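You operate a simulated robot arm through the tools that you are given. There is no shell and no other tool. Be economical: measure what you need, move in short steps, check, and stop when the job is done.

Carry out the task below with a simulated robot arm. There is one attempt and no reset: what you move stays moved.

Task
Swap the unplugged lamp's grey bulb for the yellow one and light it.
Fine: the grey bulb goes in the tray's empty cup; screw the new bulb home, then plug in at the power block, then switch on.

Only the result counts: the job must be done as asked and must still hold three seconds after the hand-in. Knocking over, shifting, dropping, spilling or breaking anything else fails it.

Robot
A 6-joint arm with a two-finger parallel gripper, fixed in place. Base frame: the origin is at the foot of the arm, x ahead of it, y to its left, z up; the work surface is at about z = 0.91. Lengths are in m, angles in degrees, forces in N, time in s.
With the tool pointing down near the work surface it reaches from about 0.24 to 0.62 m from the base axis. Its first joint turns from -66.0 to 66.0 degrees. Payload 2.7 kg.
Tool frame: the origin (TCP) lies between the finger pads and is the grasp point; the fingertips stand 0.023 m ahead of it; z points along the fingers, y is the line along which they close. Largest opening 0.094 m; finger width 0.038, thickness 0.01; the body of the gripper, 0.054 by 0.096 m, starts 0.039 m behind the TCP.
Orientation is told as [roll, pitch, yaw] about the base's x, y, z axes, in that order, counted from this pose: with the fingers straight down and closing along the base's y, the tool's x points along the base's -x, its y along +y and its z along -z.

Tools
- The arm moves only by the tool servo_tool. Its argument "rows" is text: rows parted by semicolons, each of 7 numbers parted by spaces: the gripper command, from -1 (shut) to 1 (fully open), values between in proportion, then the shift along the tool's x, y, z in m, then the turn, a rotation vector about the tool's x, y, z in degrees. In form: claw dx dy dz rx ry rz; .... A call has 1 to 12 rows; each row shifts and turns the commanded pose from where the row before left it, along the tool's axes as they then stand. A row lasts 0.2 s, in which the tool goes at most 0.05 m and 8.6 degrees; a call with a longer step from one row to the next is refused whole, and so is a gripper value outside its range. Where a pose cannot be reached the arm comes as near as it can. A force on the tool above 90 N (or 10 N above the force at the start of the call, whichever is more), or a blocked arm, ends the call early, and 0.2 s more pass. Each finger travels about 0.045 m/s and halts on what it meets, pressing with about 33 N; the grip force reading is that of the motor and also rises with nothing between the fingers. The clock runs only during rows and for 0.2 s after the last one: add rows that do not move to give the fingers time. It gives the time, the measured TCP pose, the force on the tool (base axes), the opening and the grip force at its end, in the units of the frame above (readings bear some noise), with the torque about the TCP (base axes, N m) and any sound that the robot's microphone picked up.
- Cameras (640 x 400 px; columns grow to the right, rows downward): "scene" is fixed at [0.0874, -0.4373, 1.4168]; the picture's right is [0.70, -0.72, 0.00], its down [-0.32, -0.32, -0.89] and it looks along [0.64, 0.62, -0.45] (base axes); focal length 227 px, centre (320, 200). "wrist" rides on the gripper at [0.086, 0.016, -0.075] in the tool frame; the picture's right is [-0.18, 0.98, 0.00], its down [-0.58, -0.11, -0.81] and it looks along [-0.79, -0.15, 0.59] (tool axes); focal length 243 px, centre (320, 200). There is no depth. A picture from a camera that has moved, and an enlarged one, comes with that camera's place and axes in the base frame and with its lens.
- get_image(camera): a new picture of that camera. No time passes.
- close_up(camera, box): a new picture of the part [left, top, right, bottom] of that camera's present view, enlarged. No time passes.
- sign_off(): hands the job in; it is judged then, once.

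Go step by step. Nothing tells you positions but the pictures and the camera data: compare them with the known pose of the tool, close in by small moves and look again before you grip or let go. The budget is 120 turns and 68 pictures, counting those below and the enlarged ones. Unless the task says otherwise, let go and move clear before handing in, and close with one line.

The tools are called after ">>>" as a command line: name --argument value ..., lists and objects as JSON in quotes. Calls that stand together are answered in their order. servo_tool: Moves the arm, as the interface text tells. Its arguments: {"type":"object","properties":{"rows":{"type":"string"}},"required":["rows"]} The other tools are called the same way: get_image (camera) takes a picture; close_up (camera, box) takes an enlarged picture of a part of a camera's view; sign_off () hands the job in.

At the start:

```text
t: 0.0
tool_pos: [0.2927, -0.181, 1.2933]
tcp_rot: [0.0, -0.3, 0.0]
contact_force: [0.1, -0.1, -0.3]
wrist_torque: [0.0, 0.04, -0.02]
width: 0.0942
gripper_force: 0.2
```

scene: 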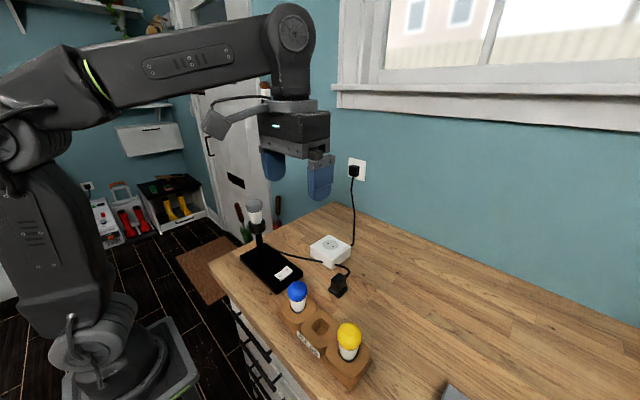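
wrist: 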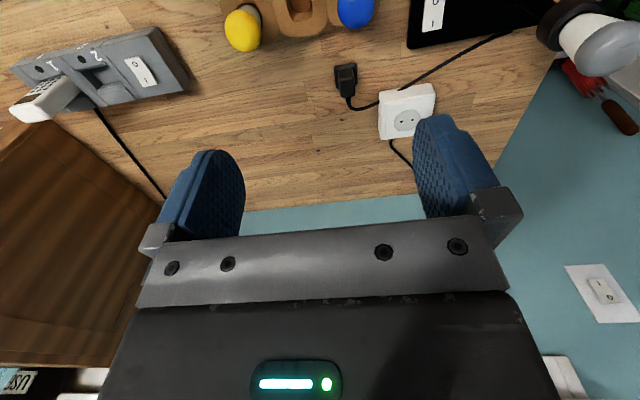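

I see the lamp with its grey bulb at the far left, the tray with blue and yellow bulbs and an empty cup, a power block, and a loose plug on the table. I'll zoom in to measure them.

>>> close_up --camera "scene" --box '[220, 180, 380, 280]'

>>> close_up --camera "scene" --box '[240, 260, 400, 400]'

>>> close_up --camera "wrist" --box '[200, 0, 640, 180]'

>>> close_up --camera "wrist" --box '[0, 0, 280, 180]'

```text
4.00 times, centred on (300, 230) of scene
camera zoom: at [0.0874, -0.4373, 1.4168], right [0.7, -0.72, 0.0], down [-0.32, -0.32, -0.89], along [0.64, 0.62, -0.45], focal length 909 px, centre (400, 80)
```

zoom: 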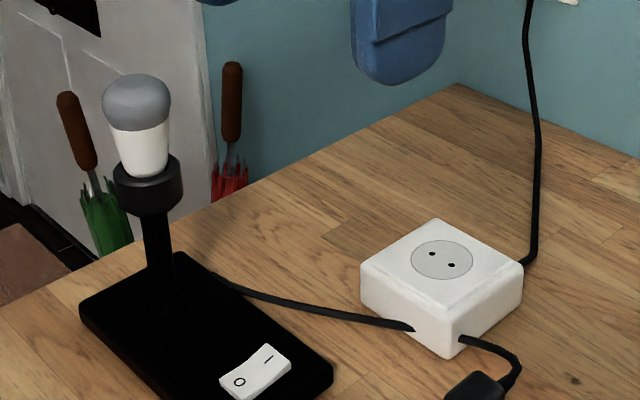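

```text
2.86 times, centred on (320, 330) of scene
camera zoom: at [0.0874, -0.4373, 1.4168], right [0.7, -0.72, 0.0], down [-0.32, -0.32, -0.89], along [0.64, 0.62, -0.45], focal length 649 px, centre (320, -171)
```

zoom: 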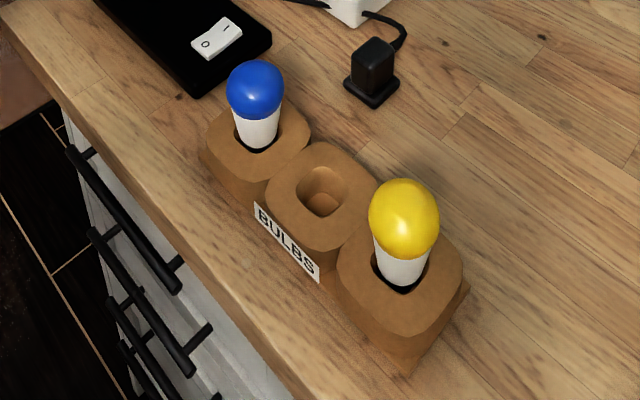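

```text
1.45 times, centred on (420, 90) of wrist
camera zoom: at [0.2068, -0.1651, 1.3681], right [0.18, 0.98, 0.0], down [0.58, -0.11, 0.81], along [0.79, -0.15, -0.59], focal length 353 px, centre (174, 360)
```

zoom: 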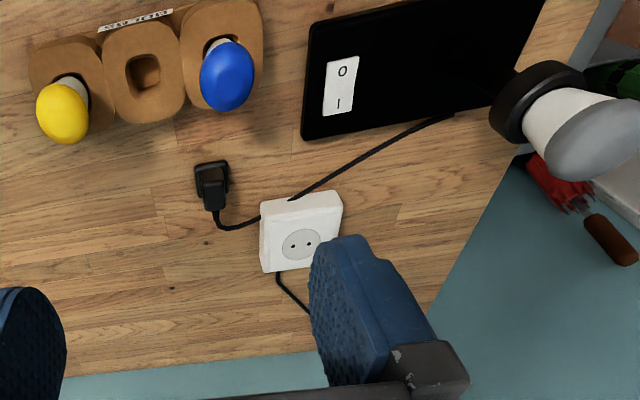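

```text
2.22 times, centred on (140, 90) of wrist
camera zoom: at [0.2068, -0.1651, 1.3681], right [0.18, 0.98, 0.0], down [0.58, -0.11, 0.81], along [0.79, -0.15, -0.59], focal length 539 px, centre (720, 444)
```

zoom: 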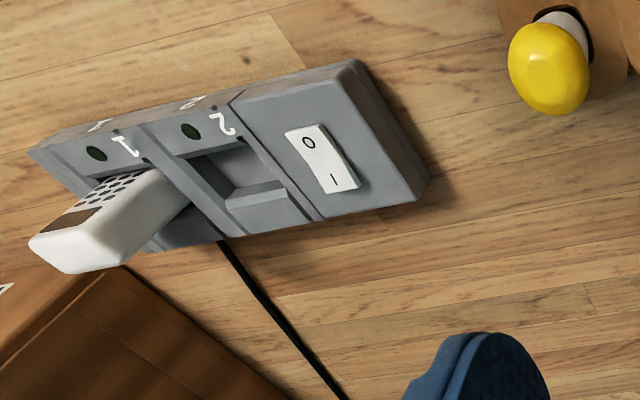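

The grey bulb looks to be at about (0.39, 0.133), top z≈1.11. The yellow bulb is at about (0.315, -0.29) and the empty cup at about (0.314, -0.223). I'll move above the lamp first and look.

>>> servo_tool --rows "1 -0.0097 0.0314 0 0 0 0;1 -0.0097 0.0314 0 0 0 0;1 -0.0097 0.0314 0 0 0 0;1 -0.0097 0.0314 0 0 0 0;1 -0.0097 0.0314 0 0 0 0;1 -0.0097 0.0314 0 0 0 0;1 -0.0097 0.0314 0 0 0 0;1 -0.0097 0.0314 0 0 0 0;1 -0.0097 0.0314 0 0 0 0;1 -0.0097 0.0314 0 0 0 0;1 0 0 0.04 0 0 0;1 0 0 0.04 0 0 0"

>>> get_image --camera "wrist"

>>> get_image --camera "scene"

```text
t: 2.6
tool_pos: [0.3907, 0.1334, 1.2143]
tcp_rot: [-0.1, -0.2, 0.1]
contact_force: [0.0, -0.9, 0.1]
wrist_torque: [-0.01, -0.03, 0.0]
width: 0.094
gripper_force: 0.0
```

```text
61 pictures are left
camera wrist: at [0.304, 0.1502, 1.2882], right [0.18, 0.98, 0.0], down [0.58, -0.11, 0.81], along [0.79, -0.15, -0.59], focal length 243 px, centre (320, 200)
```

wrist: 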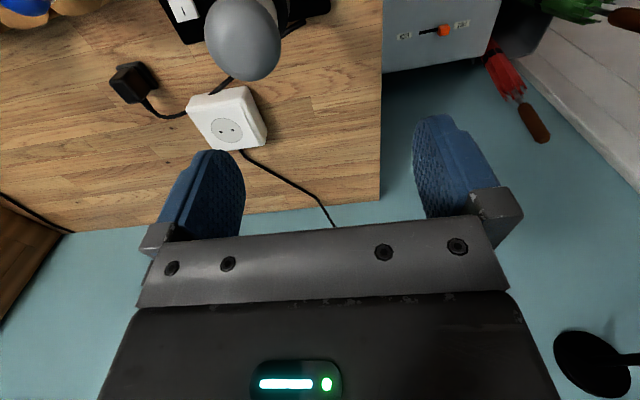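

```text
60 pictures are left
```

scene: 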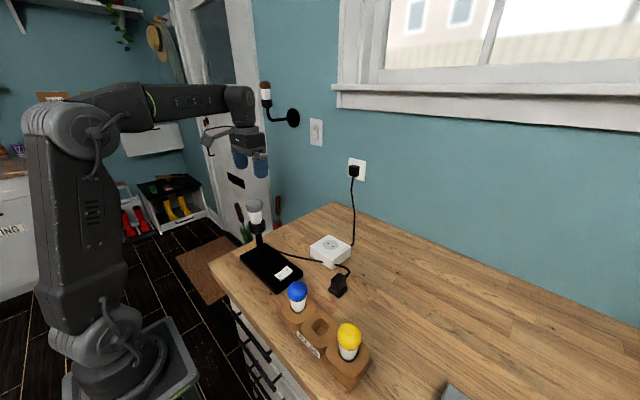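

The two views together put the grey bulb at about (0.361, 0.087), with the dome near z≈1.105. I'll move above it and look again.

>>> servo_tool --rows "1 0.015 -0.023 0 0 0 0;1 0.0147 -0.0234 0 0 0 0;1 0 0 0.02 0 0 0;1 0 0 0 0 0 0"

>>> get_image --camera "wrist"

>>> close_up --camera "scene" --box '[200, 120, 320, 220]'

```text
t: 3.6
tool_pos: [0.3628, 0.0864, 1.1934]
tcp_rot: [0.0, -0.1, 0.0]
contact_force: [-0.2, 0.8, 0.2]
wrist_torque: [0.01, -0.04, 0.02]
width: 0.0943
gripper_force: 0.0
```

```text
59 pictures are left
camera wrist: at [0.2761, 0.1039, 1.2677], right [0.18, 0.98, 0.0], down [0.58, -0.11, 0.81], along [0.79, -0.15, -0.59], focal length 243 px, centre (320, 200)
```

wrist: 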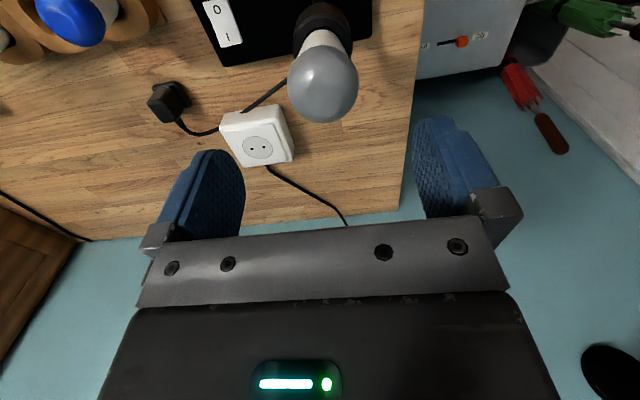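

```text
4.00 times, centred on (260, 170) of scene
camera zoom: at [0.0874, -0.4373, 1.4168], right [0.7, -0.72, 0.0], down [-0.32, -0.32, -0.89], along [0.64, 0.62, -0.45], focal length 909 px, centre (560, 320)
```

zoom: 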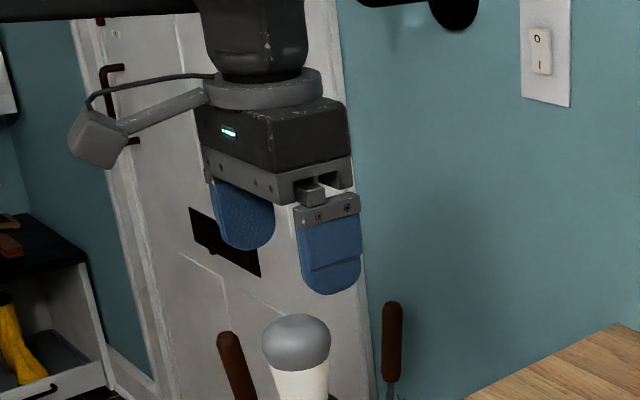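

The bulb is aligned under the TCP. Before gripping I'll wind the wrist to negative yaw so there is travel for unscrewing counter-clockwise, and check the joint range.

>>> servo_tool --rows "1 0 0 0 0 0 8.5;1 0 0 0 0 0 8.5;1 0 0 0 0 0 8.5;1 0 0 0 0 0 8.5;1 0 0 0 0 0 8.5;1 0 0 0 0 0 8.5;1 0 0 0 0 0 8.5;1 0 0 0 0 0 8.5;1 0 0 0 0 0 8.5;1 0 0 0 0 0 8.5;1 0 0 0 0 0 8.5;1 0 0 0 0 0 8.5"

>>> servo_tool --rows "1 0 0 0 0 0 8.5;1 0 0 0 0 0 8.5;1 0 0 0 0 0 8.5;1 0 0 0 0 0 8.5;1 0 0 0 0 0 8.5;1 0 0 0 0 0 8.5;1 0 0 0 0 0 8.5;1 0 0 0 0 0 8.5"

```text
t: 6.2
tool_pos: [0.3606, 0.0848, 1.1942]
tcp_rot: [0.2, 0.0, -102.2]
contact_force: [-0.1, -0.2, -0.3]
wrist_torque: [0.0, 0.0, -0.02]
width: 0.0941
gripper_force: 0.1
```

```text
t: 8.0
tool_pos: [0.3802, -0.0235, 1.1899]
tcp_rot: [-0.5, 0.2, -169.1]
contact_force: [0.6, 0.1, 0.2]
wrist_torque: [0.0, -0.01, 0.01]
width: 0.0939
gripper_force: 0.1
out of reach, approached as far as the arm can: row 6, 7, 8
```

The limit is near yaw -150, so I'll back off a little to about -130.

>>> servo_tool --rows "1 0 0 0 0 0 -8;1 0 0 0 0 0 -8;1 0 0 0 0 0 -8;1 0 0 0 0 0 -8;1 0 0 0 0 0 -8;1 0 0 0 0 0 0"

```text
t: 9.4
tool_pos: [0.3796, -0.0241, 1.189]
tcp_rot: [0.2, 0.1, -130.0]
contact_force: [0.0, 0.2, -0.5]
wrist_torque: [0.0, 0.03, 0.0]
width: 0.094
gripper_force: 0.0
```

>>> servo_tool --rows "1 0.0247 -0.0286 0 0 0 0;1 0.0247 -0.0286 0 0 0 0;1 0.0248 -0.0286 0 0 0 0;1 0 0 0 0 0 0"

>>> get_image --camera "wrist"

```text
t: 10.4
tool_pos: [0.3647, 0.0884, 1.1892]
tcp_rot: [0.1, 0.1, -130.1]
contact_force: [0.0, -0.5, -0.1]
wrist_torque: [0.04, 0.01, -0.01]
width: 0.0939
gripper_force: 0.1
```

```text
57 pictures are left
camera wrist: at [0.4331, 0.1446, 1.2637], right [0.63, -0.77, 0.0], down [-0.46, -0.37, 0.81], along [-0.62, -0.51, -0.59], focal length 243 px, centre (320, 200)
```

wrist: 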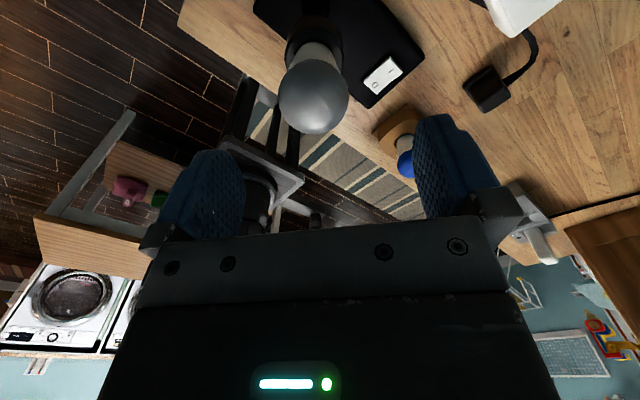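

Aligned to within a few mm, so I'll make a small correction, descend around the dome, and check.

>>> servo_tool --rows "1 -0.002 -0.004 0.03 0 0 0;1 0 0 0.03 0 0 0;1 0 0 0.024 0 0 0;1 0 0 0 0 0 0"

>>> get_image --camera "wrist"

>>> close_up --camera "scene" --box '[200, 140, 320, 260]'

```text
t: 11.4
tool_pos: [0.3586, 0.0913, 1.105]
tcp_rot: [0.1, 0.0, -129.9]
contact_force: [0.5, -0.9, 0.3]
wrist_torque: [0.04, 0.01, -0.01]
width: 0.094
gripper_force: 0.1
```

```text
56 pictures are left
camera wrist: at [0.4275, 0.1463, 1.1804], right [0.64, -0.77, 0.0], down [-0.46, -0.38, 0.81], along [-0.62, -0.51, -0.59], focal length 243 px, centre (320, 200)
```

wrist: 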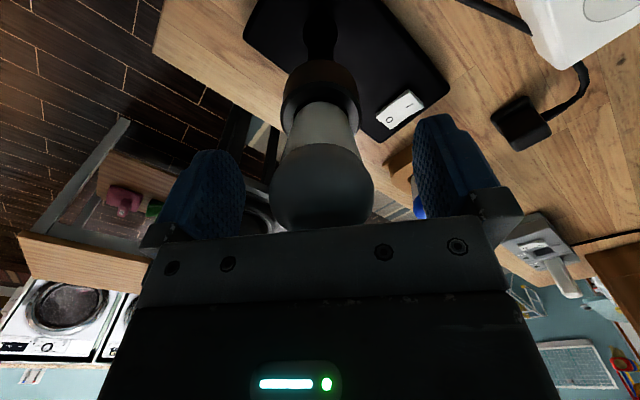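

```text
3.33 times, centred on (260, 200) of scene
camera zoom: at [0.0874, -0.4373, 1.4168], right [0.7, -0.72, 0.0], down [-0.32, -0.32, -0.89], along [0.64, 0.62, -0.45], focal length 758 px, centre (520, 200)
```

zoom: 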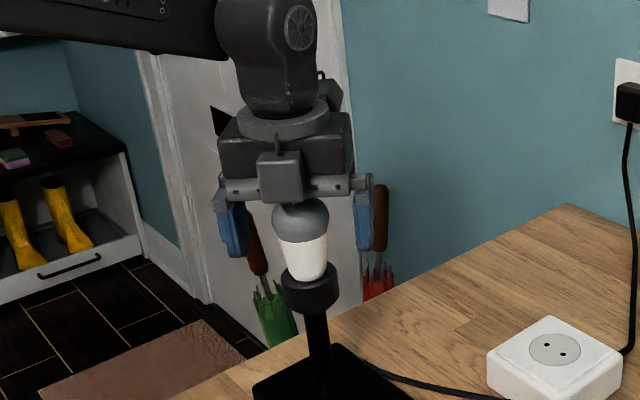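

The dome is centred between the pads, so I'll grip it.

>>> servo_tool --rows "-1 0 0 0 0 0 0;-1 0 0 0 0 0 0;-1 0 0 0 0 0 0;-1 0 0 0 0 0 0;-1 0 0 0 0 0 0"

```text
t: 12.6
tool_pos: [0.3598, 0.09, 1.1067]
tcp_rot: [0.2, 0.1, -130.0]
contact_force: [5.3, -3.1, -1.1]
wrist_torque: [-0.05, -0.1, -0.01]
width: 0.046
gripper_force: 32.5
```

Gripped at 46 mm. I'll start unscrewing counter-clockwise seen from above and watch the forces.

>>> servo_tool --rows "-1 0 0.001 0 0 0 -8;-1 0 0 0 0 0 -8;-1 0 0 0 0 0 -8;-1 0 0 0 0 0 -8;-1 0 0 0 0 0 -8"

```text
t: 13.8
tool_pos: [0.3611, 0.0905, 1.1086]
tcp_rot: [0.5, 0.1, -89.9]
contact_force: [-3.4, 5.4, 27.5]
wrist_torque: [0.19, 0.01, 0.0]
width: 0.0459
gripper_force: 33.1
```

The thread pushes upward, so I'll raise the tool as I turn.

>>> servo_tool --rows "-1 0 0 -0.003 0 0 0;-1 0 0 0 0 0 0"

```text
t: 14.4
tool_pos: [0.3606, 0.09, 1.1081]
tcp_rot: [0.1, 0.1, -89.9]
contact_force: [7.6, 9.5, 6.2]
wrist_torque: [0.4, -0.09, -0.06]
width: 0.0462
gripper_force: 33.0
```

>>> servo_tool --rows "-1 0 0 -0.0006 0 0 -8;-1 0 0 -0.0006 0 0 -8;-1 0 0 -0.0006 0 0 -8;-1 0 0 -0.0006 0 0 -8;-1 0 0 -0.0006 0 0 -8"

>>> close_up --camera "scene" --box '[220, 170, 300, 250]'

```text
t: 15.6
tool_pos: [0.3594, 0.0899, 1.1113]
tcp_rot: [0.0, -0.1, -49.8]
contact_force: [22.8, 10.1, -27.5]
wrist_torque: [-0.25, 0.38, -0.05]
width: 0.0455
gripper_force: 33.3
```

```text
5.00 times, centred on (260, 210) of scene
camera zoom: at [0.0884, -0.4369, 1.4168], right [0.7, -0.72, 0.0], down [-0.32, -0.32, -0.89], along [0.64, 0.62, -0.45], focal length 1136 px, centre (620, 150)
```

zoom: 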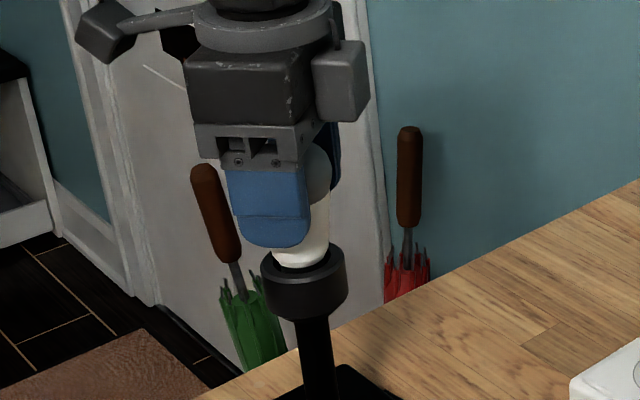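

The downward pull now shows I lifted too much, and the side force suggests the axis is about 2–3 mm further in +x. I'll relieve both.

>>> servo_tool --rows "-1 -0.001 0.0025 0.0025 0 0 0;-1 0 0 0 0 0 0"

```text
t: 16.2
tool_pos: [0.359, 0.0902, 1.1095]
tcp_rot: [0.0, -0.1, -49.8]
contact_force: [-7.6, 0.7, 1.6]
wrist_torque: [0.03, 0.37, -0.01]
width: 0.0454
gripper_force: 33.1
```

>>> servo_tool --rows "-1 0 0 -0.0002 0 0 -8;-1 0 0 -0.0002 0 0 -8;-1 0 0 -0.0002 0 0 -8;-1 0 0 -0.0002 0 0 -8;-1 0 0 -0.0002 0 0 -8"

```text
t: 17.4
tool_pos: [0.3603, 0.0903, 1.1116]
tcp_rot: [0.1, -0.3, -9.8]
contact_force: [-23.4, 7.9, 19.7]
wrist_torque: [-0.01, -0.19, 0.02]
width: 0.0454
gripper_force: 32.7
```

>>> servo_tool --rows "-1 0.002 0.001 -0.002 0 0 0;-1 0 0 -0.0004 0 0 -8;-1 0 0 -0.0004 0 0 -8;-1 0 0 -0.0004 0 0 -8;-1 0 0 -0.0004 0 0 -8;-1 0 0 -0.0004 0 0 -8"

>>> close_up --camera "scene" --box '[220, 170, 300, 250]'

```text
t: 18.8
tool_pos: [0.3591, 0.0916, 1.1141]
tcp_rot: [-0.1, -0.2, 30.2]
contact_force: [0.1, -0.2, -0.3]
wrist_torque: [-0.05, -0.01, -0.01]
width: 0.0468
gripper_force: 0.1
```

```text
5.00 times, centred on (260, 210) of scene
camera zoom: at [0.0874, -0.4373, 1.4168], right [0.7, -0.72, 0.0], down [-0.32, -0.32, -0.89], along [0.64, 0.62, -0.45], focal length 1136 px, centre (620, 150)
```

zoom: 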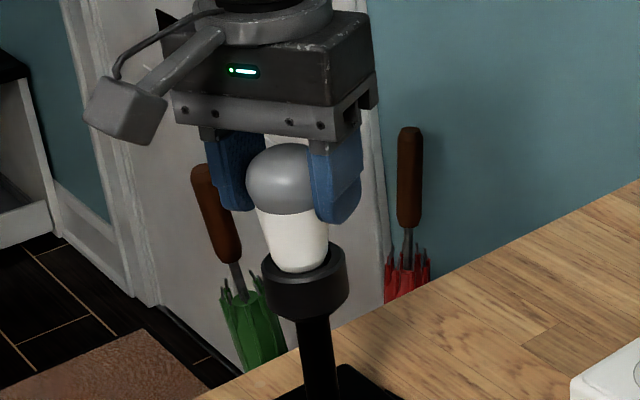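

The grip force reads zero, so I'll hold still a moment and re-check.

>>> servo_tool --rows "-1 0 0 0 0 0 0;-1 0 0 0 0 0 0;-1 0 0 0 0 0 0"

```text
t: 19.6
tool_pos: [0.3608, 0.0921, 1.1147]
tcp_rot: [0.0, -0.2, 30.1]
contact_force: [0.5, -1.3, 3.7]
wrist_torque: [-0.03, -0.04, -0.01]
width: 0.0453
gripper_force: 32.9
```

>>> servo_tool --rows "-1 0 0 -0.0003 0 0 -8;-1 0 0 -0.0003 0 0 -8;-1 0 0 -0.0003 0 0 -8;-1 0 0 -0.0003 0 0 -8;-1 0 0 -0.0003 0 0 -8"

```text
t: 20.8
tool_pos: [0.3609, 0.0929, 1.1168]
tcp_rot: [0.0, 0.1, 70.2]
contact_force: [-0.9, -0.2, -0.7]
wrist_torque: [0.02, 0.03, 0.02]
width: 0.0455
gripper_force: 32.3
```

Forces are now near zero, so the bulb may be free. I'll test with a small lift.

>>> servo_tool --rows "-1 0 0 -0.003 0 0 -8;-1 0 0 -0.003 0 0 -8;-1 0 0 0 0 0 0"

>>> close_up --camera "scene" --box '[220, 170, 300, 250]'

```text
t: 21.6
tool_pos: [0.3602, 0.0917, 1.123]
tcp_rot: [-0.1, 0.0, 86.2]
contact_force: [0.4, 0.1, -0.5]
wrist_torque: [0.0, 0.02, 0.04]
width: 0.0453
gripper_force: 33.3
```

```text
5.00 times, centred on (260, 210) of scene
camera zoom: at [0.0874, -0.4373, 1.4168], right [0.7, -0.72, 0.0], down [-0.32, -0.32, -0.89], along [0.64, 0.62, -0.45], focal length 1136 px, centre (620, 150)
```

zoom: 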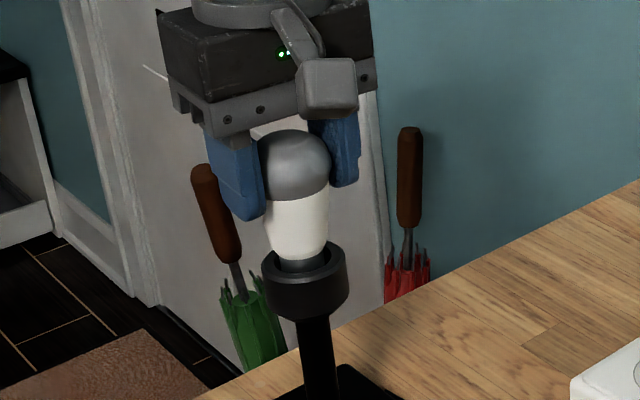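

The bulb is free and lifting out. I'll raise it straight up clear of the socket.

>>> servo_tool --rows "-1 0 0 -0.005 0 0 0;-1 0 0 -0.01 0 0 0;-1 0 0 -0.02 0 0 0;-1 0 0 -0.03 0 0 0;-1 0 0 -0.03 0 0 0;-1 0 0 0 0 0 0"

>>> get_image --camera "scene"

>>> get_image --camera "wrist"

```text
t: 23.0
tool_pos: [0.3588, 0.0909, 1.2171]
tcp_rot: [-0.2, 0.0, 86.0]
contact_force: [0.9, -0.1, -0.5]
wrist_torque: [-0.03, 0.02, 0.01]
width: 0.0455
gripper_force: 33.2
```

```text
51 pictures are left
```

scene: 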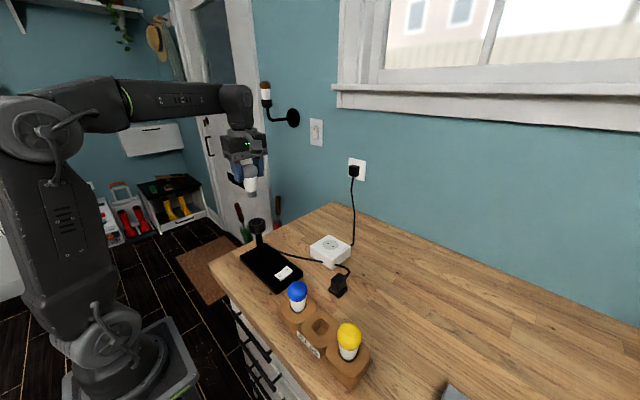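

```text
50 pictures are left
camera wrist: at [0.337, 0.0059, 1.291], right [-0.97, 0.25, 0.0], down [0.15, 0.57, 0.81], along [0.2, 0.78, -0.59], focal length 243 px, centre (320, 200)
```

wrist: 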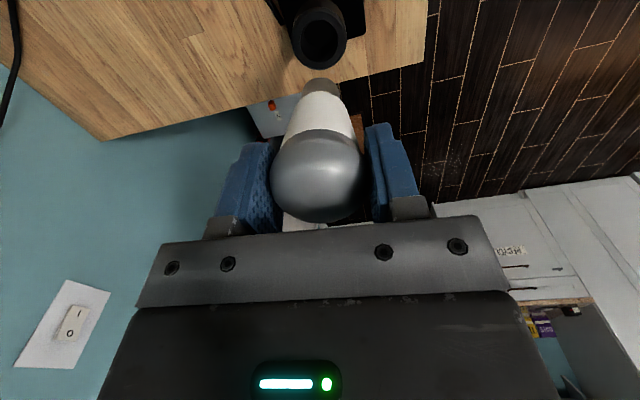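

The bulb is held firmly and clear of the socket. I'll carry it above the empty cup at about (0.312, -0.217).

>>> servo_tool --rows "-1 0.0388 0.0032 0 0 0 0;-1 0.0388 0.0032 0 0 0 0;-1 0.0388 0.0032 0 0 0 0;-1 0.0388 0.0032 0 0 0 0;-1 0.0388 0.0032 0 0 0 0;-1 0.0388 0.0032 0 0 0 0;-1 0.0388 0.0032 0 0 0 0;-1 0.0388 0.0032 0 0 0 0;-1 0 0 0 0 0 -4;-1 0 0 0.02 0 0 0;-1 0 0 0 0 0 0"

>>> get_image --camera "wrist"

>>> close_up --camera "scene" --box '[240, 220, 400, 400]'

```text
t: 25.4
tool_pos: [0.3143, -0.2128, 1.1977]
tcp_rot: [-0.2, 0.0, 90.2]
contact_force: [-0.9, 0.7, -0.6]
wrist_torque: [0.02, 0.0, 0.01]
width: 0.0457
gripper_force: 32.8
```

```text
49 pictures are left
camera wrist: at [0.2977, -0.2999, 1.2721], right [-0.98, 0.18, 0.0], down [0.11, 0.58, 0.81], along [0.15, 0.79, -0.59], focal length 243 px, centre (320, 200)
```

wrist: 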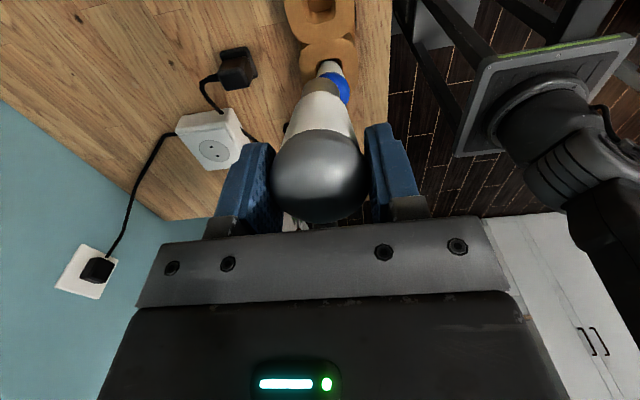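

```text
2.22 times, centred on (320, 310) of scene
camera zoom: at [0.0874, -0.4373, 1.4168], right [0.7, -0.72, 0.0], down [-0.32, -0.32, -0.89], along [0.64, 0.62, -0.45], focal length 505 px, centre (320, -44)
```

zoom: 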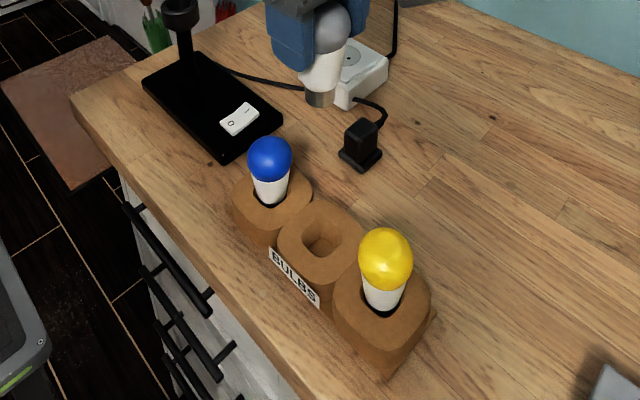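

The cup opening lies directly under the TCP line. I'll check the bulb tip's alignment in a close-up before lowering.

>>> close_up --camera "wrist" --box '[260, 0, 400, 120]'

```text
3.33 times, centred on (330, 60) of wrist
camera zoom: at [0.2977, -0.2999, 1.2721], right [-0.98, 0.18, 0.0], down [0.11, 0.58, 0.81], along [0.15, 0.79, -0.59], focal length 809 px, centre (287, 667)
```

zoom: 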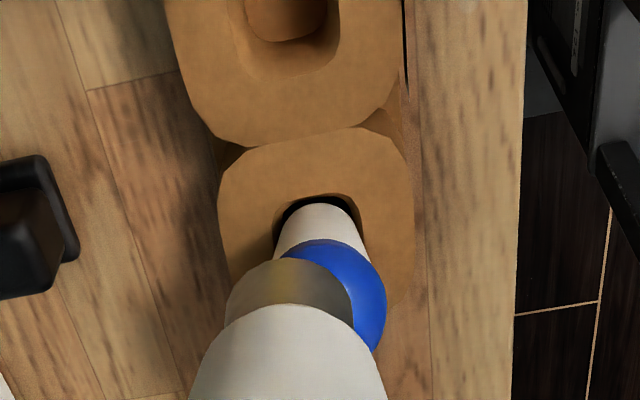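

The tip and hole are aligned at (0.314, -0.214). I'll lower to just above the seat, then check.

>>> servo_tool --rows "-1 0 0 0.03 0 0 0;-1 0 0 0.03 0 0 0;-1 0 0 0.03 0 0 0;-1 0 0 0.03 0 0 0;-1 0 0 0.02 0 0 0;-1 0 0 0.015 0 0 0;-1 0 0 0.015 0 0 0;-1 0 0 0 0 0 0"

>>> close_up --camera "scene" --box '[260, 240, 400, 380]'

```text
t: 27.2
tool_pos: [0.3147, -0.2153, 1.0254]
tcp_rot: [-0.2, 0.0, 90.0]
contact_force: [-0.6, -0.4, -0.9]
wrist_torque: [0.0, 0.0, 0.02]
width: 0.0455
gripper_force: 32.9
```

```text
2.86 times, centred on (330, 310) of scene
camera zoom: at [0.0874, -0.4373, 1.4168], right [0.7, -0.72, 0.0], down [-0.32, -0.32, -0.89], along [0.64, 0.62, -0.45], focal length 649 px, centre (291, -114)
```

zoom: 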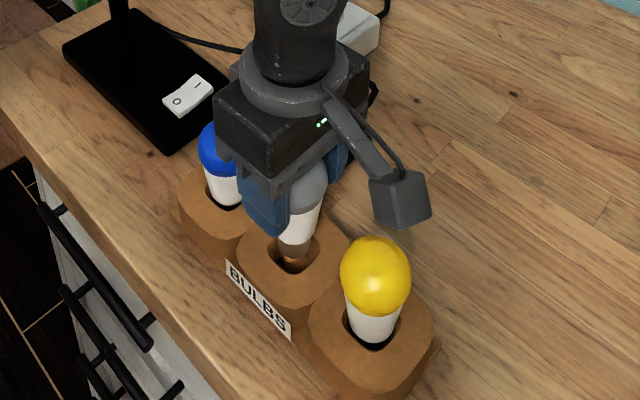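

The cap is entering the hole. I'll lower slowly.

>>> servo_tool --rows "-1 0 0 0.006 0 0 0;-1 0 0 0.006 0 0 0;-1 0 0 0.005 0 0 0;-1 0 0 0.005 0 0 0"

```text
t: 28.2
tool_pos: [0.3133, -0.2172, 1.0041]
tcp_rot: [-0.3, 0.1, 90.0]
contact_force: [0.8, -0.2, 0.5]
wrist_torque: [0.02, 0.0, 0.02]
width: 0.0452
gripper_force: 32.6
```

>>> servo_tool --rows "-1 0 0 0.004 0 0 0;-1 0 0 0.003 0 0 0;-1 0 0 0.002 0 0 0"

>>> close_up --camera "scene" --box '[260, 240, 400, 380]'

```text
t: 29.0
tool_pos: [0.3142, -0.2154, 0.9961]
tcp_rot: [-0.3, 0.1, 90.0]
contact_force: [0.3, 5.6, 8.1]
wrist_torque: [0.22, -0.02, -0.05]
width: 0.0457
gripper_force: 32.8
```

```text
2.86 times, centred on (330, 310) of scene
camera zoom: at [0.0873, -0.4371, 1.4168], right [0.7, -0.72, 0.0], down [-0.32, -0.32, -0.89], along [0.64, 0.62, -0.45], focal length 649 px, centre (291, -114)
```

zoom: 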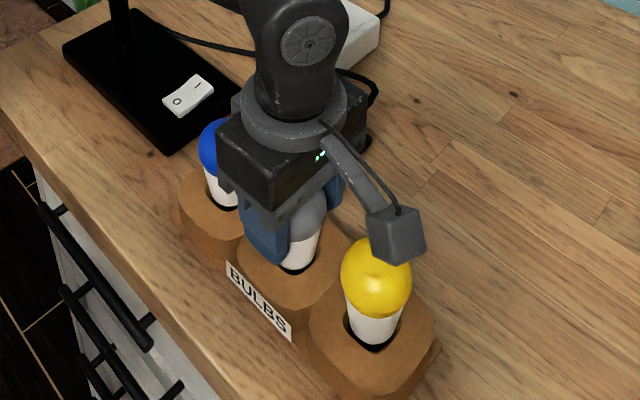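

It's touching. I'll nudge +y with the side force and lower slightly more to check that it's seated.

>>> servo_tool --rows "-1 -0.0015 0 0 0 0 0;-1 0 0 0.001 0 0 0;-1 0 0 0.001 0 0 0"

```text
t: 29.8
tool_pos: [0.3134, -0.2147, 0.9964]
tcp_rot: [-0.3, 0.2, 90.1]
contact_force: [6.0, 2.3, 20.7]
wrist_torque: [0.48, -0.03, -0.12]
width: 0.0452
gripper_force: 32.9
```

It's seated. I'll relax the push, release gently and rise straight up.

>>> servo_tool --rows "-1 0 0 -0.002 0 0 0;0.3 0 0 0 0 0 0;0.6 0 0 0 0 0 0;1 0 0 0 0 0 0;1 0 0 0 0 0 0;1 0 0 -0.02 0 0 0;1 0 0 -0.04 0 0 0;1 0 0 -0.04 0 0 0;1 0 0 0 0 0 0"

>>> close_up --camera "scene" --box '[260, 240, 400, 380]'

>>> get_image --camera "wrist"

```text
t: 31.8
tool_pos: [0.3125, -0.2164, 1.0955]
tcp_rot: [-0.1, 0.0, 90.0]
contact_force: [0.2, 0.3, 0.3]
wrist_torque: [-0.03, 0.04, 0.01]
width: 0.0941
gripper_force: 0.1
```

```text
2.86 times, centred on (330, 310) of scene
camera zoom: at [0.0874, -0.4373, 1.4168], right [0.7, -0.72, 0.0], down [-0.32, -0.32, -0.89], along [0.64, 0.62, -0.45], focal length 649 px, centre (291, -114)
```

zoom: 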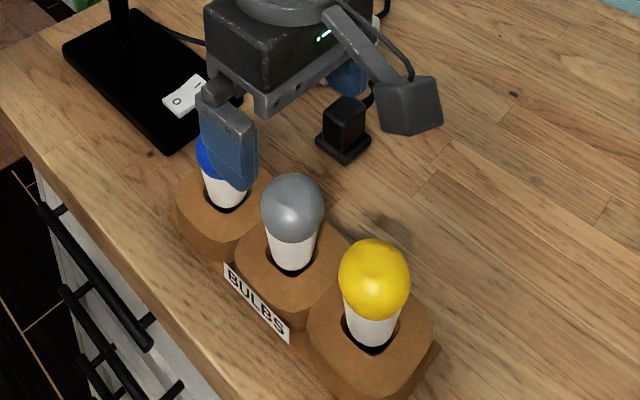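

```text
43 pictures are left
camera wrist: at [0.296, -0.3027, 1.1702], right [-0.98, 0.18, 0.0], down [0.11, 0.58, 0.81], along [0.15, 0.79, -0.59], focal length 243 px, centre (320, 200)
```

wrist: 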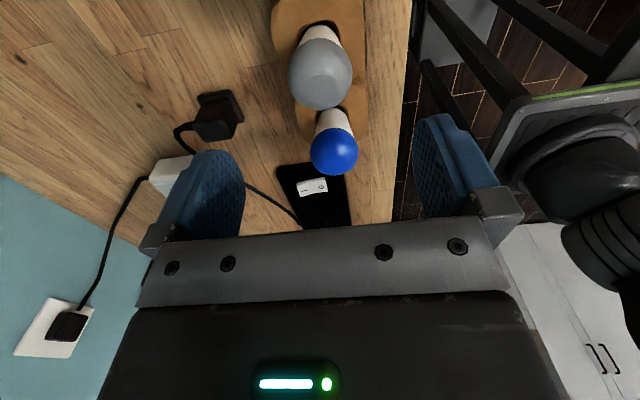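

Grey sits well in its cup. The yellow bulb is at about (0.3145, -0.290), so I'll move above it and check.

>>> servo_tool --rows "1 0.025 -0.001 0 0 0 0;1 0.025 -0.001 0 0 0 0;1 0.0235 0 0 0 0 0;1 0 0 0 0 0 0"

>>> get_image --camera "wrist"

```text
t: 32.8
tool_pos: [0.3134, -0.2893, 1.0949]
tcp_rot: [-0.2, 0.0, 90.0]
contact_force: [0.0, 0.5, -1.0]
wrist_torque: [-0.01, 0.01, -0.03]
width: 0.0941
gripper_force: 0.0
```

```text
42 pictures are left
camera wrist: at [0.2964, -0.3755, 1.1694], right [-0.98, 0.18, 0.0], down [0.11, 0.58, 0.81], along [0.15, 0.79, -0.59], focal length 243 px, centre (320, 200)
```

wrist: 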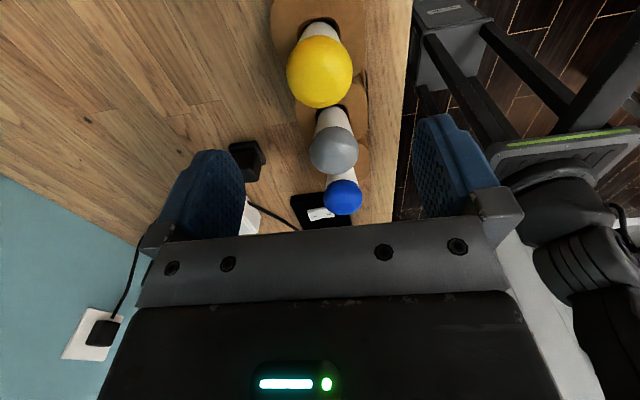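

The yellow bulb is centred under the TCP. I'll descend and grip.

>>> servo_tool --rows "1 0.001 0 0.03 0 0 0;1 0 0 0.03 0 0 0;1 0 0 0.03 0 0 0;1 0 0 0.01 0 0 0;1 0 0 0 0 0 0;-1 0 0 0 0 0 0;-1 0 0 0 0 0 0;-1 0 0 0 0 0 0;-1 0 0 0 0 0 0;-1 0 0 0 0 0 0"

>>> get_image --camera "wrist"

```text
t: 35.0
tool_pos: [0.3132, -0.2911, 0.9971]
tcp_rot: [-0.1, 0.1, 90.0]
contact_force: [-0.6, -0.2, 0.7]
wrist_torque: [0.01, 0.07, 0.01]
width: 0.0467
gripper_force: 32.8
```

```text
41 pictures are left
camera wrist: at [0.2976, -0.378, 1.0714], right [-0.98, 0.18, 0.0], down [0.11, 0.58, 0.81], along [0.15, 0.79, -0.59], focal length 243 px, centre (320, 200)
```

wrist: 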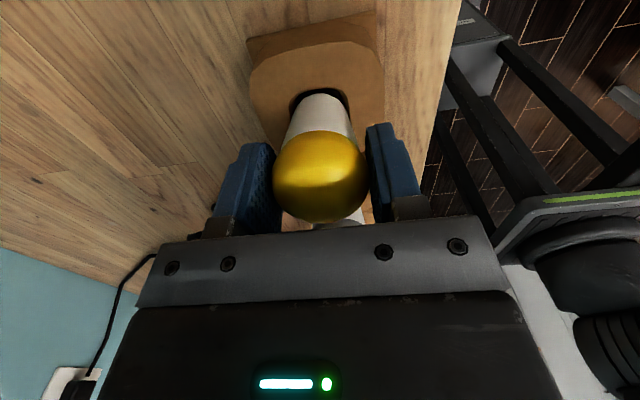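

Gripped and centred. I'll lift straight up.

>>> servo_tool --rows "-1 0 0 -0.01 0 0 0;-1 0 0 -0.02 0 0 0;-1 0 0 -0.03 0 0 0;-1 0 0 -0.04 0 0 0;-1 0 0 -0.04 0 0 0;-1 0 0 -0.04 0 0 0;-1 0 0 -0.043 0 0 0;-1 0 0 0 0 0 0"

>>> close_up --camera "scene" --box '[220, 180, 420, 400]'

>>> close_up --camera "wrist" --box '[200, 20, 440, 240]'

```text
t: 36.8
tool_pos: [0.3131, -0.2918, 1.2182]
tcp_rot: [-0.2, 0.1, 90.1]
contact_force: [-0.7, 0.0, -0.4]
wrist_torque: [0.02, 0.0, -0.05]
width: 0.0468
gripper_force: 33.1
```

```text
1.82 times, centred on (320, 290) of scene
camera zoom: at [0.0874, -0.4373, 1.4168], right [0.7, -0.72, 0.0], down [-0.32, -0.32, -0.89], along [0.64, 0.62, -0.45], focal length 413 px, centre (320, 36)
```

zoom: 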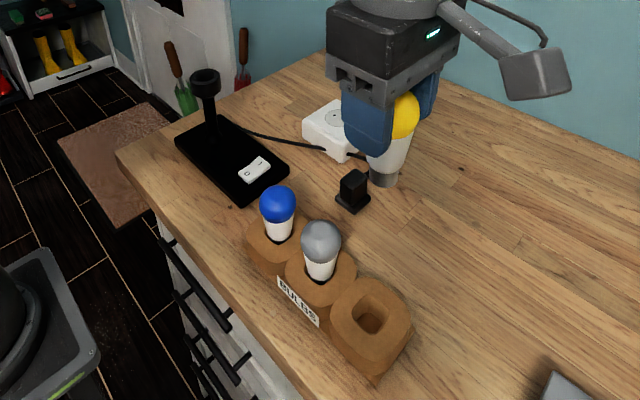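

```text
1.82 times, centred on (320, 130) of wrist
camera zoom: at [0.2973, -0.3778, 1.2939], right [-0.98, 0.18, 0.0], down [0.11, 0.58, 0.81], along [0.15, 0.79, -0.59], focal length 441 px, centre (320, 327)
```

zoom: 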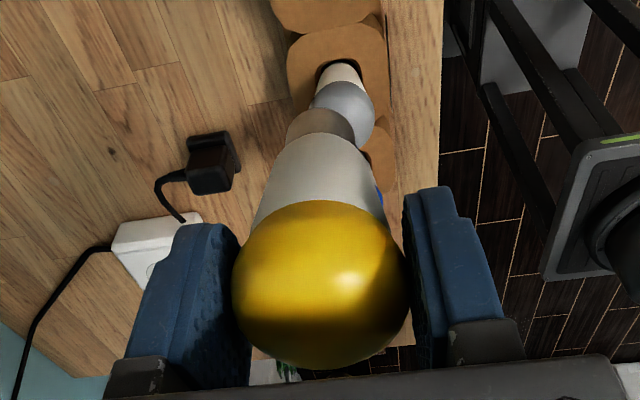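

The yellow bulb hangs straight. From the unscrewing poses I take the lamp axis as (0.3603, 0.0905). I'll carry the bulb there, then wind the wrist to positive yaw for clockwise travel.

>>> servo_tool --rows "-1 -0.0382 -0.0047 0 0 0 0;-1 -0.0382 -0.0047 0 0 0 0;-1 -0.0382 -0.0047 0 0 0 0;-1 -0.0382 -0.0047 0 0 0 0;-1 -0.0382 -0.0047 0 0 0 0;-1 -0.0382 -0.0047 0 0 0 0;-1 -0.0382 -0.0047 0 0 0 0;-1 -0.0382 -0.0047 0 0 0 0;-1 -0.0382 -0.0047 0 0 0 0;-1 -0.0382 -0.0047 0 0 0 0;-1 0 0 0 0 0 0"

>>> servo_tool --rows "-1 0 0 0 0 0 -8;-1 0 0 0 0 0 -8;-1 0 0 0 0 0 -8;-1 0 0 0 0 0 -8;-1 0 0 0 0 0 -8;-1 0 0 0 0 0 -8;-1 0 0 0 0 0 -8;-1 0 0 0 0 0 -8;-1 0 0 0 0 0 0"

>>> close_up --camera "wrist" --box '[200, 0, 440, 220]'

>>> close_up --camera "scene" --box '[210, 150, 310, 250]'

```text
t: 39.2
tool_pos: [0.3635, 0.0928, 1.2165]
tcp_rot: [-0.2, 0.0, 90.0]
contact_force: [0.6, 0.4, -1.0]
wrist_torque: [0.0, -0.03, 0.01]
width: 0.0465
gripper_force: 33.2
```

```text
t: 41.2
tool_pos: [0.3611, 0.0927, 1.218]
tcp_rot: [0.0, 0.1, 154.1]
contact_force: [-0.9, 0.0, -0.1]
wrist_torque: [0.02, -0.02, 0.0]
width: 0.0468
gripper_force: 32.8
```

```text
1.82 times, centred on (320, 110) of wrist
camera zoom: at [0.4329, 0.04, 1.2933], right [-0.59, -0.8, 0.0], down [-0.48, 0.35, 0.8], along [-0.65, 0.48, -0.59], focal length 441 px, centre (320, 364)
```

zoom: 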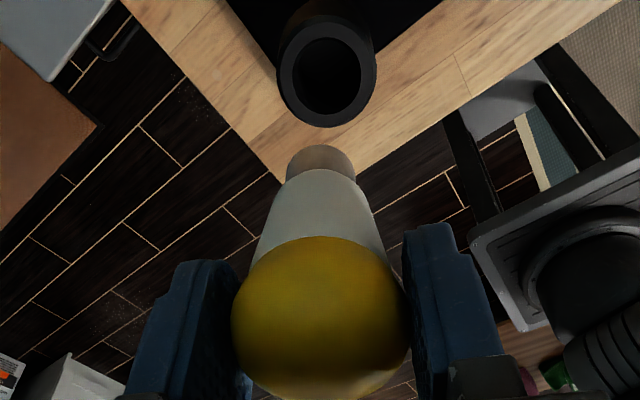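

```text
4.00 times, centred on (260, 200) of scene
camera zoom: at [0.0874, -0.4373, 1.4168], right [0.7, -0.72, 0.0], down [-0.32, -0.32, -0.89], along [0.64, 0.62, -0.45], focal length 909 px, centre (560, 200)
```

zoom: 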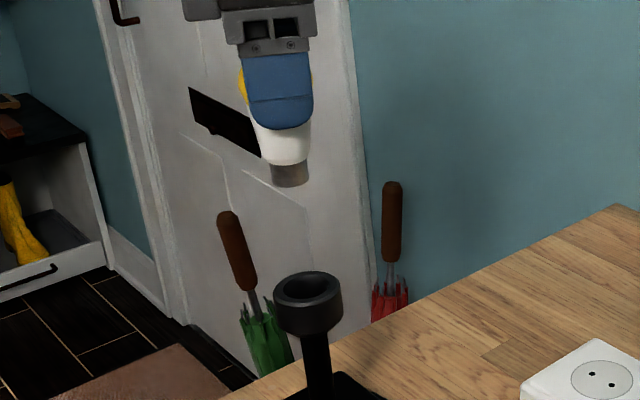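

The socket hole is about 3 mm off in the camera's right direction, which agrees with the earlier axis. I'll correct that and descend to just above the thread.

>>> servo_tool --rows "-1 0 0.0026 0 0 0 0;-1 0 0 0.03 0 0 0;-1 0 0 0.02 0 0 0;-1 0 0 0.02 0 0 0;-1 0 0 0 0 0 0"

>>> close_up --camera "wrist" --box '[200, 0, 440, 220]'

>>> close_up --camera "scene" --box '[220, 170, 300, 250]'

```text
t: 42.4
tool_pos: [0.3619, 0.0911, 1.1477]
tcp_rot: [-0.1, 0.2, 154.0]
contact_force: [0.2, 0.2, -0.1]
wrist_torque: [-0.02, 0.01, 0.0]
width: 0.047
gripper_force: 33.0
```

```text
1.82 times, centred on (320, 110) of wrist
camera zoom: at [0.4329, 0.0396, 1.2222], right [-0.6, -0.8, 0.0], down [-0.48, 0.35, 0.8], along [-0.65, 0.48, -0.59], focal length 441 px, centre (320, 364)
```

zoom: 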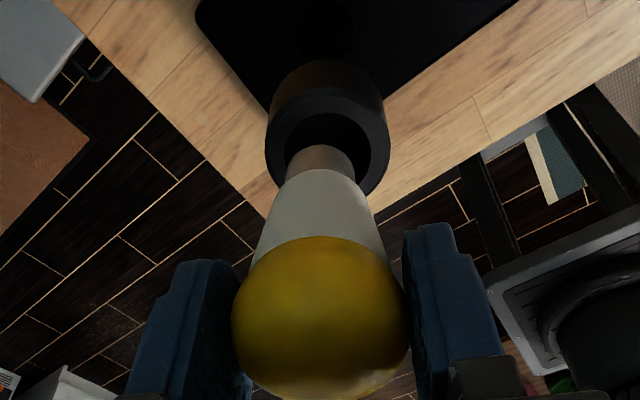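

```text
5.00 times, centred on (260, 210) of scene
camera zoom: at [0.0874, -0.4373, 1.4168], right [0.7, -0.72, 0.0], down [-0.32, -0.32, -0.89], along [0.64, 0.62, -0.45], focal length 1136 px, centre (620, 150)
```

zoom: 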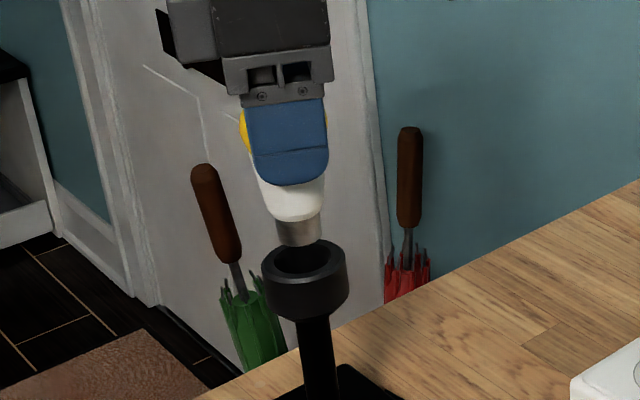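

Very close; I'll make a small -y correction and lower into the socket.

>>> servo_tool --rows "-1 0.0007 0.0013 0 0 0 0;-1 0 0 0.01 0 0 0;-1 0 0 0.01 0 0 0;-1 0 0 0.005 0 0 0;-1 0 0 0 0 0 0"

>>> close_up --camera "scene" --box '[220, 170, 300, 250]'

```text
t: 43.6
tool_pos: [0.3624, 0.0879, 1.125]
tcp_rot: [-0.1, 0.2, 154.1]
contact_force: [-0.8, 0.5, -0.9]
wrist_torque: [0.04, 0.01, -0.03]
width: 0.0468
gripper_force: 32.9
```

```text
5.00 times, centred on (260, 210) of scene
camera zoom: at [0.0874, -0.4373, 1.4168], right [0.7, -0.72, 0.0], down [-0.32, -0.32, -0.89], along [0.64, 0.62, -0.45], focal length 1136 px, centre (620, 150)
```

zoom: 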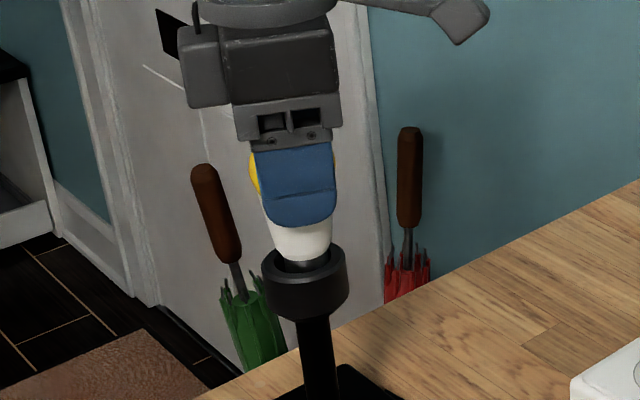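

>>> servo_tool --rows "-1 0 0 0.004 0 0 0;-1 0 0 0.003 0 0 0;-1 0 0 0.003 0 0 0;-1 0 0 0 0 0 0"

```text
t: 44.6
tool_pos: [0.3621, 0.0894, 1.1164]
tcp_rot: [-0.3, 0.5, 154.1]
contact_force: [0.2, 12.2, 28.7]
wrist_torque: [0.02, -0.13, -0.03]
width: 0.0466
gripper_force: 32.8
```

Contact came at the expected thread height. I'll ease the side force and start screwing clockwise with light down-feed.

>>> servo_tool --rows "-1 -0.0004 -0.0009 -0.001 0 0 0;-1 0 0 0.0003 0 0 8;-1 0 0 0.0003 0 0 8;-1 0 0 0.0003 0 0 8;-1 0 0 0.0003 0 0 8;-1 0 0 0.0003 0 0 8"

```text
t: 46.0
tool_pos: [0.3611, 0.0886, 1.1155]
tcp_rot: [-0.1, 0.2, 113.8]
contact_force: [3.1, -9.7, 20.2]
wrist_torque: [-0.32, -0.15, 0.03]
width: 0.0467
gripper_force: 32.7
```

>>> servo_tool --rows "-1 0.0005 0 0.0003 0 0 8;-1 0 0 0.0003 0 0 8;-1 0 0 0.0003 0 0 8;-1 0 0 0.0003 0 0 8;-1 0 0 0.0003 0 0 8"

```text
t: 47.2
tool_pos: [0.3594, 0.0884, 1.112]
tcp_rot: [-0.1, 0.0, 73.9]
contact_force: [-12.8, -14.3, 23.1]
wrist_torque: [0.13, 0.05, 0.03]
width: 0.0464
gripper_force: 32.9
```

The bulb is feeding down. Continuing.

>>> servo_tool --rows "-1 0.0012 0.0006 0 0 0 4;-1 0 0 0.0003 0 0 8;-1 0 0 0.0003 0 0 8;-1 0 0 0.0003 0 0 8;-1 0 0 0.0003 0 0 8;-1 0 0 0.0003 0 0 8"

```text
t: 48.6
tool_pos: [0.3587, 0.0905, 1.1105]
tcp_rot: [0.0, -0.2, 30.0]
contact_force: [-21.2, 19.6, 24.8]
wrist_torque: [0.19, 0.0, 0.08]
width: 0.0467
gripper_force: 33.3
```

>>> servo_tool --rows "-1 0.0006 0.002 0 0 0 0;-1 0 0 0.0003 0 0 8;-1 0 0 0.0003 0 0 8;-1 0 0 0.0003 0 0 8;-1 0 0 0.0003 0 0 8;-1 0 0 0.0003 0 0 8"

```text
t: 50.0
tool_pos: [0.3581, 0.0912, 1.1079]
tcp_rot: [-0.1, -0.1, -9.8]
contact_force: [-7.1, 19.6, 3.1]
wrist_torque: [-0.09, 0.02, 1.13]
width: 0.0455
gripper_force: 32.6
```

The torque has risen to 1.1 N·m, so it's tightening. I'll relieve the side force and turn a bit more to confirm it's home.

>>> servo_tool --rows "-1 0.0005 0.0015 0.0005 0 0 0;-1 0 0 0.0003 0 0 6;-1 0 0 0.0003 0 0 6"

>>> close_up --camera "scene" --box '[220, 170, 300, 250]'

```text
t: 50.8
tool_pos: [0.3578, 0.0911, 1.1086]
tcp_rot: [0.0, -0.3, -22.2]
contact_force: [-0.6, 3.9, 4.0]
wrist_torque: [-0.11, 0.0, 0.6]
width: 0.0464
gripper_force: 32.9
```

```text
5.00 times, centred on (260, 210) of scene
camera zoom: at [0.0873, -0.4372, 1.4168], right [0.7, -0.72, 0.0], down [-0.32, -0.32, -0.89], along [0.64, 0.62, -0.45], focal length 1136 px, centre (620, 150)
```

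zoom: 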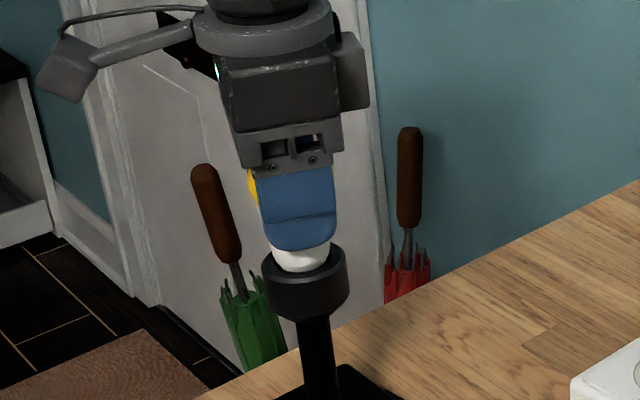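

>>> servo_tool --rows "-1 0 0 0.001 0 0 0;-1 0 0 0.0003 0 0 8;-1 0 0 0.0003 0 0 8;-1 0 0 0.0003 0 0 8"

```text
t: 51.8
tool_pos: [0.3588, 0.091, 1.1056]
tcp_rot: [0.4, -0.3, -45.9]
contact_force: [4.7, 13.2, 11.4]
wrist_torque: [-0.12, 0.04, 0.79]
width: 0.0466
gripper_force: 33.2
```

The steady 0.8 N·m shows the bulb is home and the pads are slipping. I'll release, rise and inspect.

>>> servo_tool --rows "-1 0 0 -0.001 0 0 0;0.3 0 0 0 0 0 0;0.6 0 0 0 0 0 0;1 0 0 0 0 0 0;1 0 0 0 0 0 0;1 0 0 -0.03 0 0 0;1 0 0 -0.04 0 0 0;1 0 0 -0.04 0 0 0;1 0 0 0 0 0 0"

>>> close_up --camera "scene" --box '[220, 180, 380, 280]'

```text
t: 53.8
tool_pos: [0.3564, 0.0907, 1.2173]
tcp_rot: [0.1, -0.1, -46.0]
contact_force: [-0.3, 0.2, -0.4]
wrist_torque: [0.01, 0.03, -0.01]
width: 0.0942
gripper_force: 0.0
```

```text
4.00 times, centred on (300, 230) of scene
camera zoom: at [0.0874, -0.4373, 1.4168], right [0.7, -0.72, 0.0], down [-0.32, -0.32, -0.89], along [0.64, 0.62, -0.45], focal length 909 px, centre (400, 80)
```

zoom: 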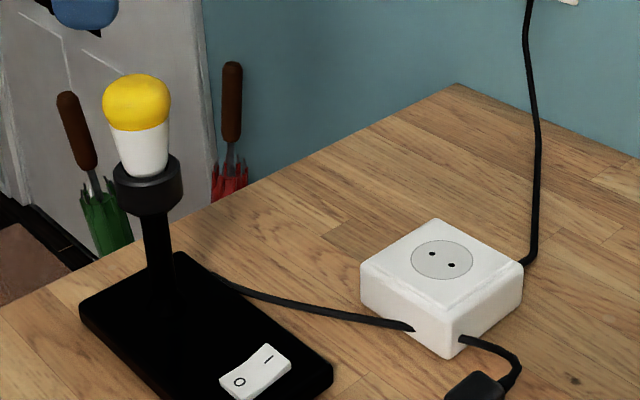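

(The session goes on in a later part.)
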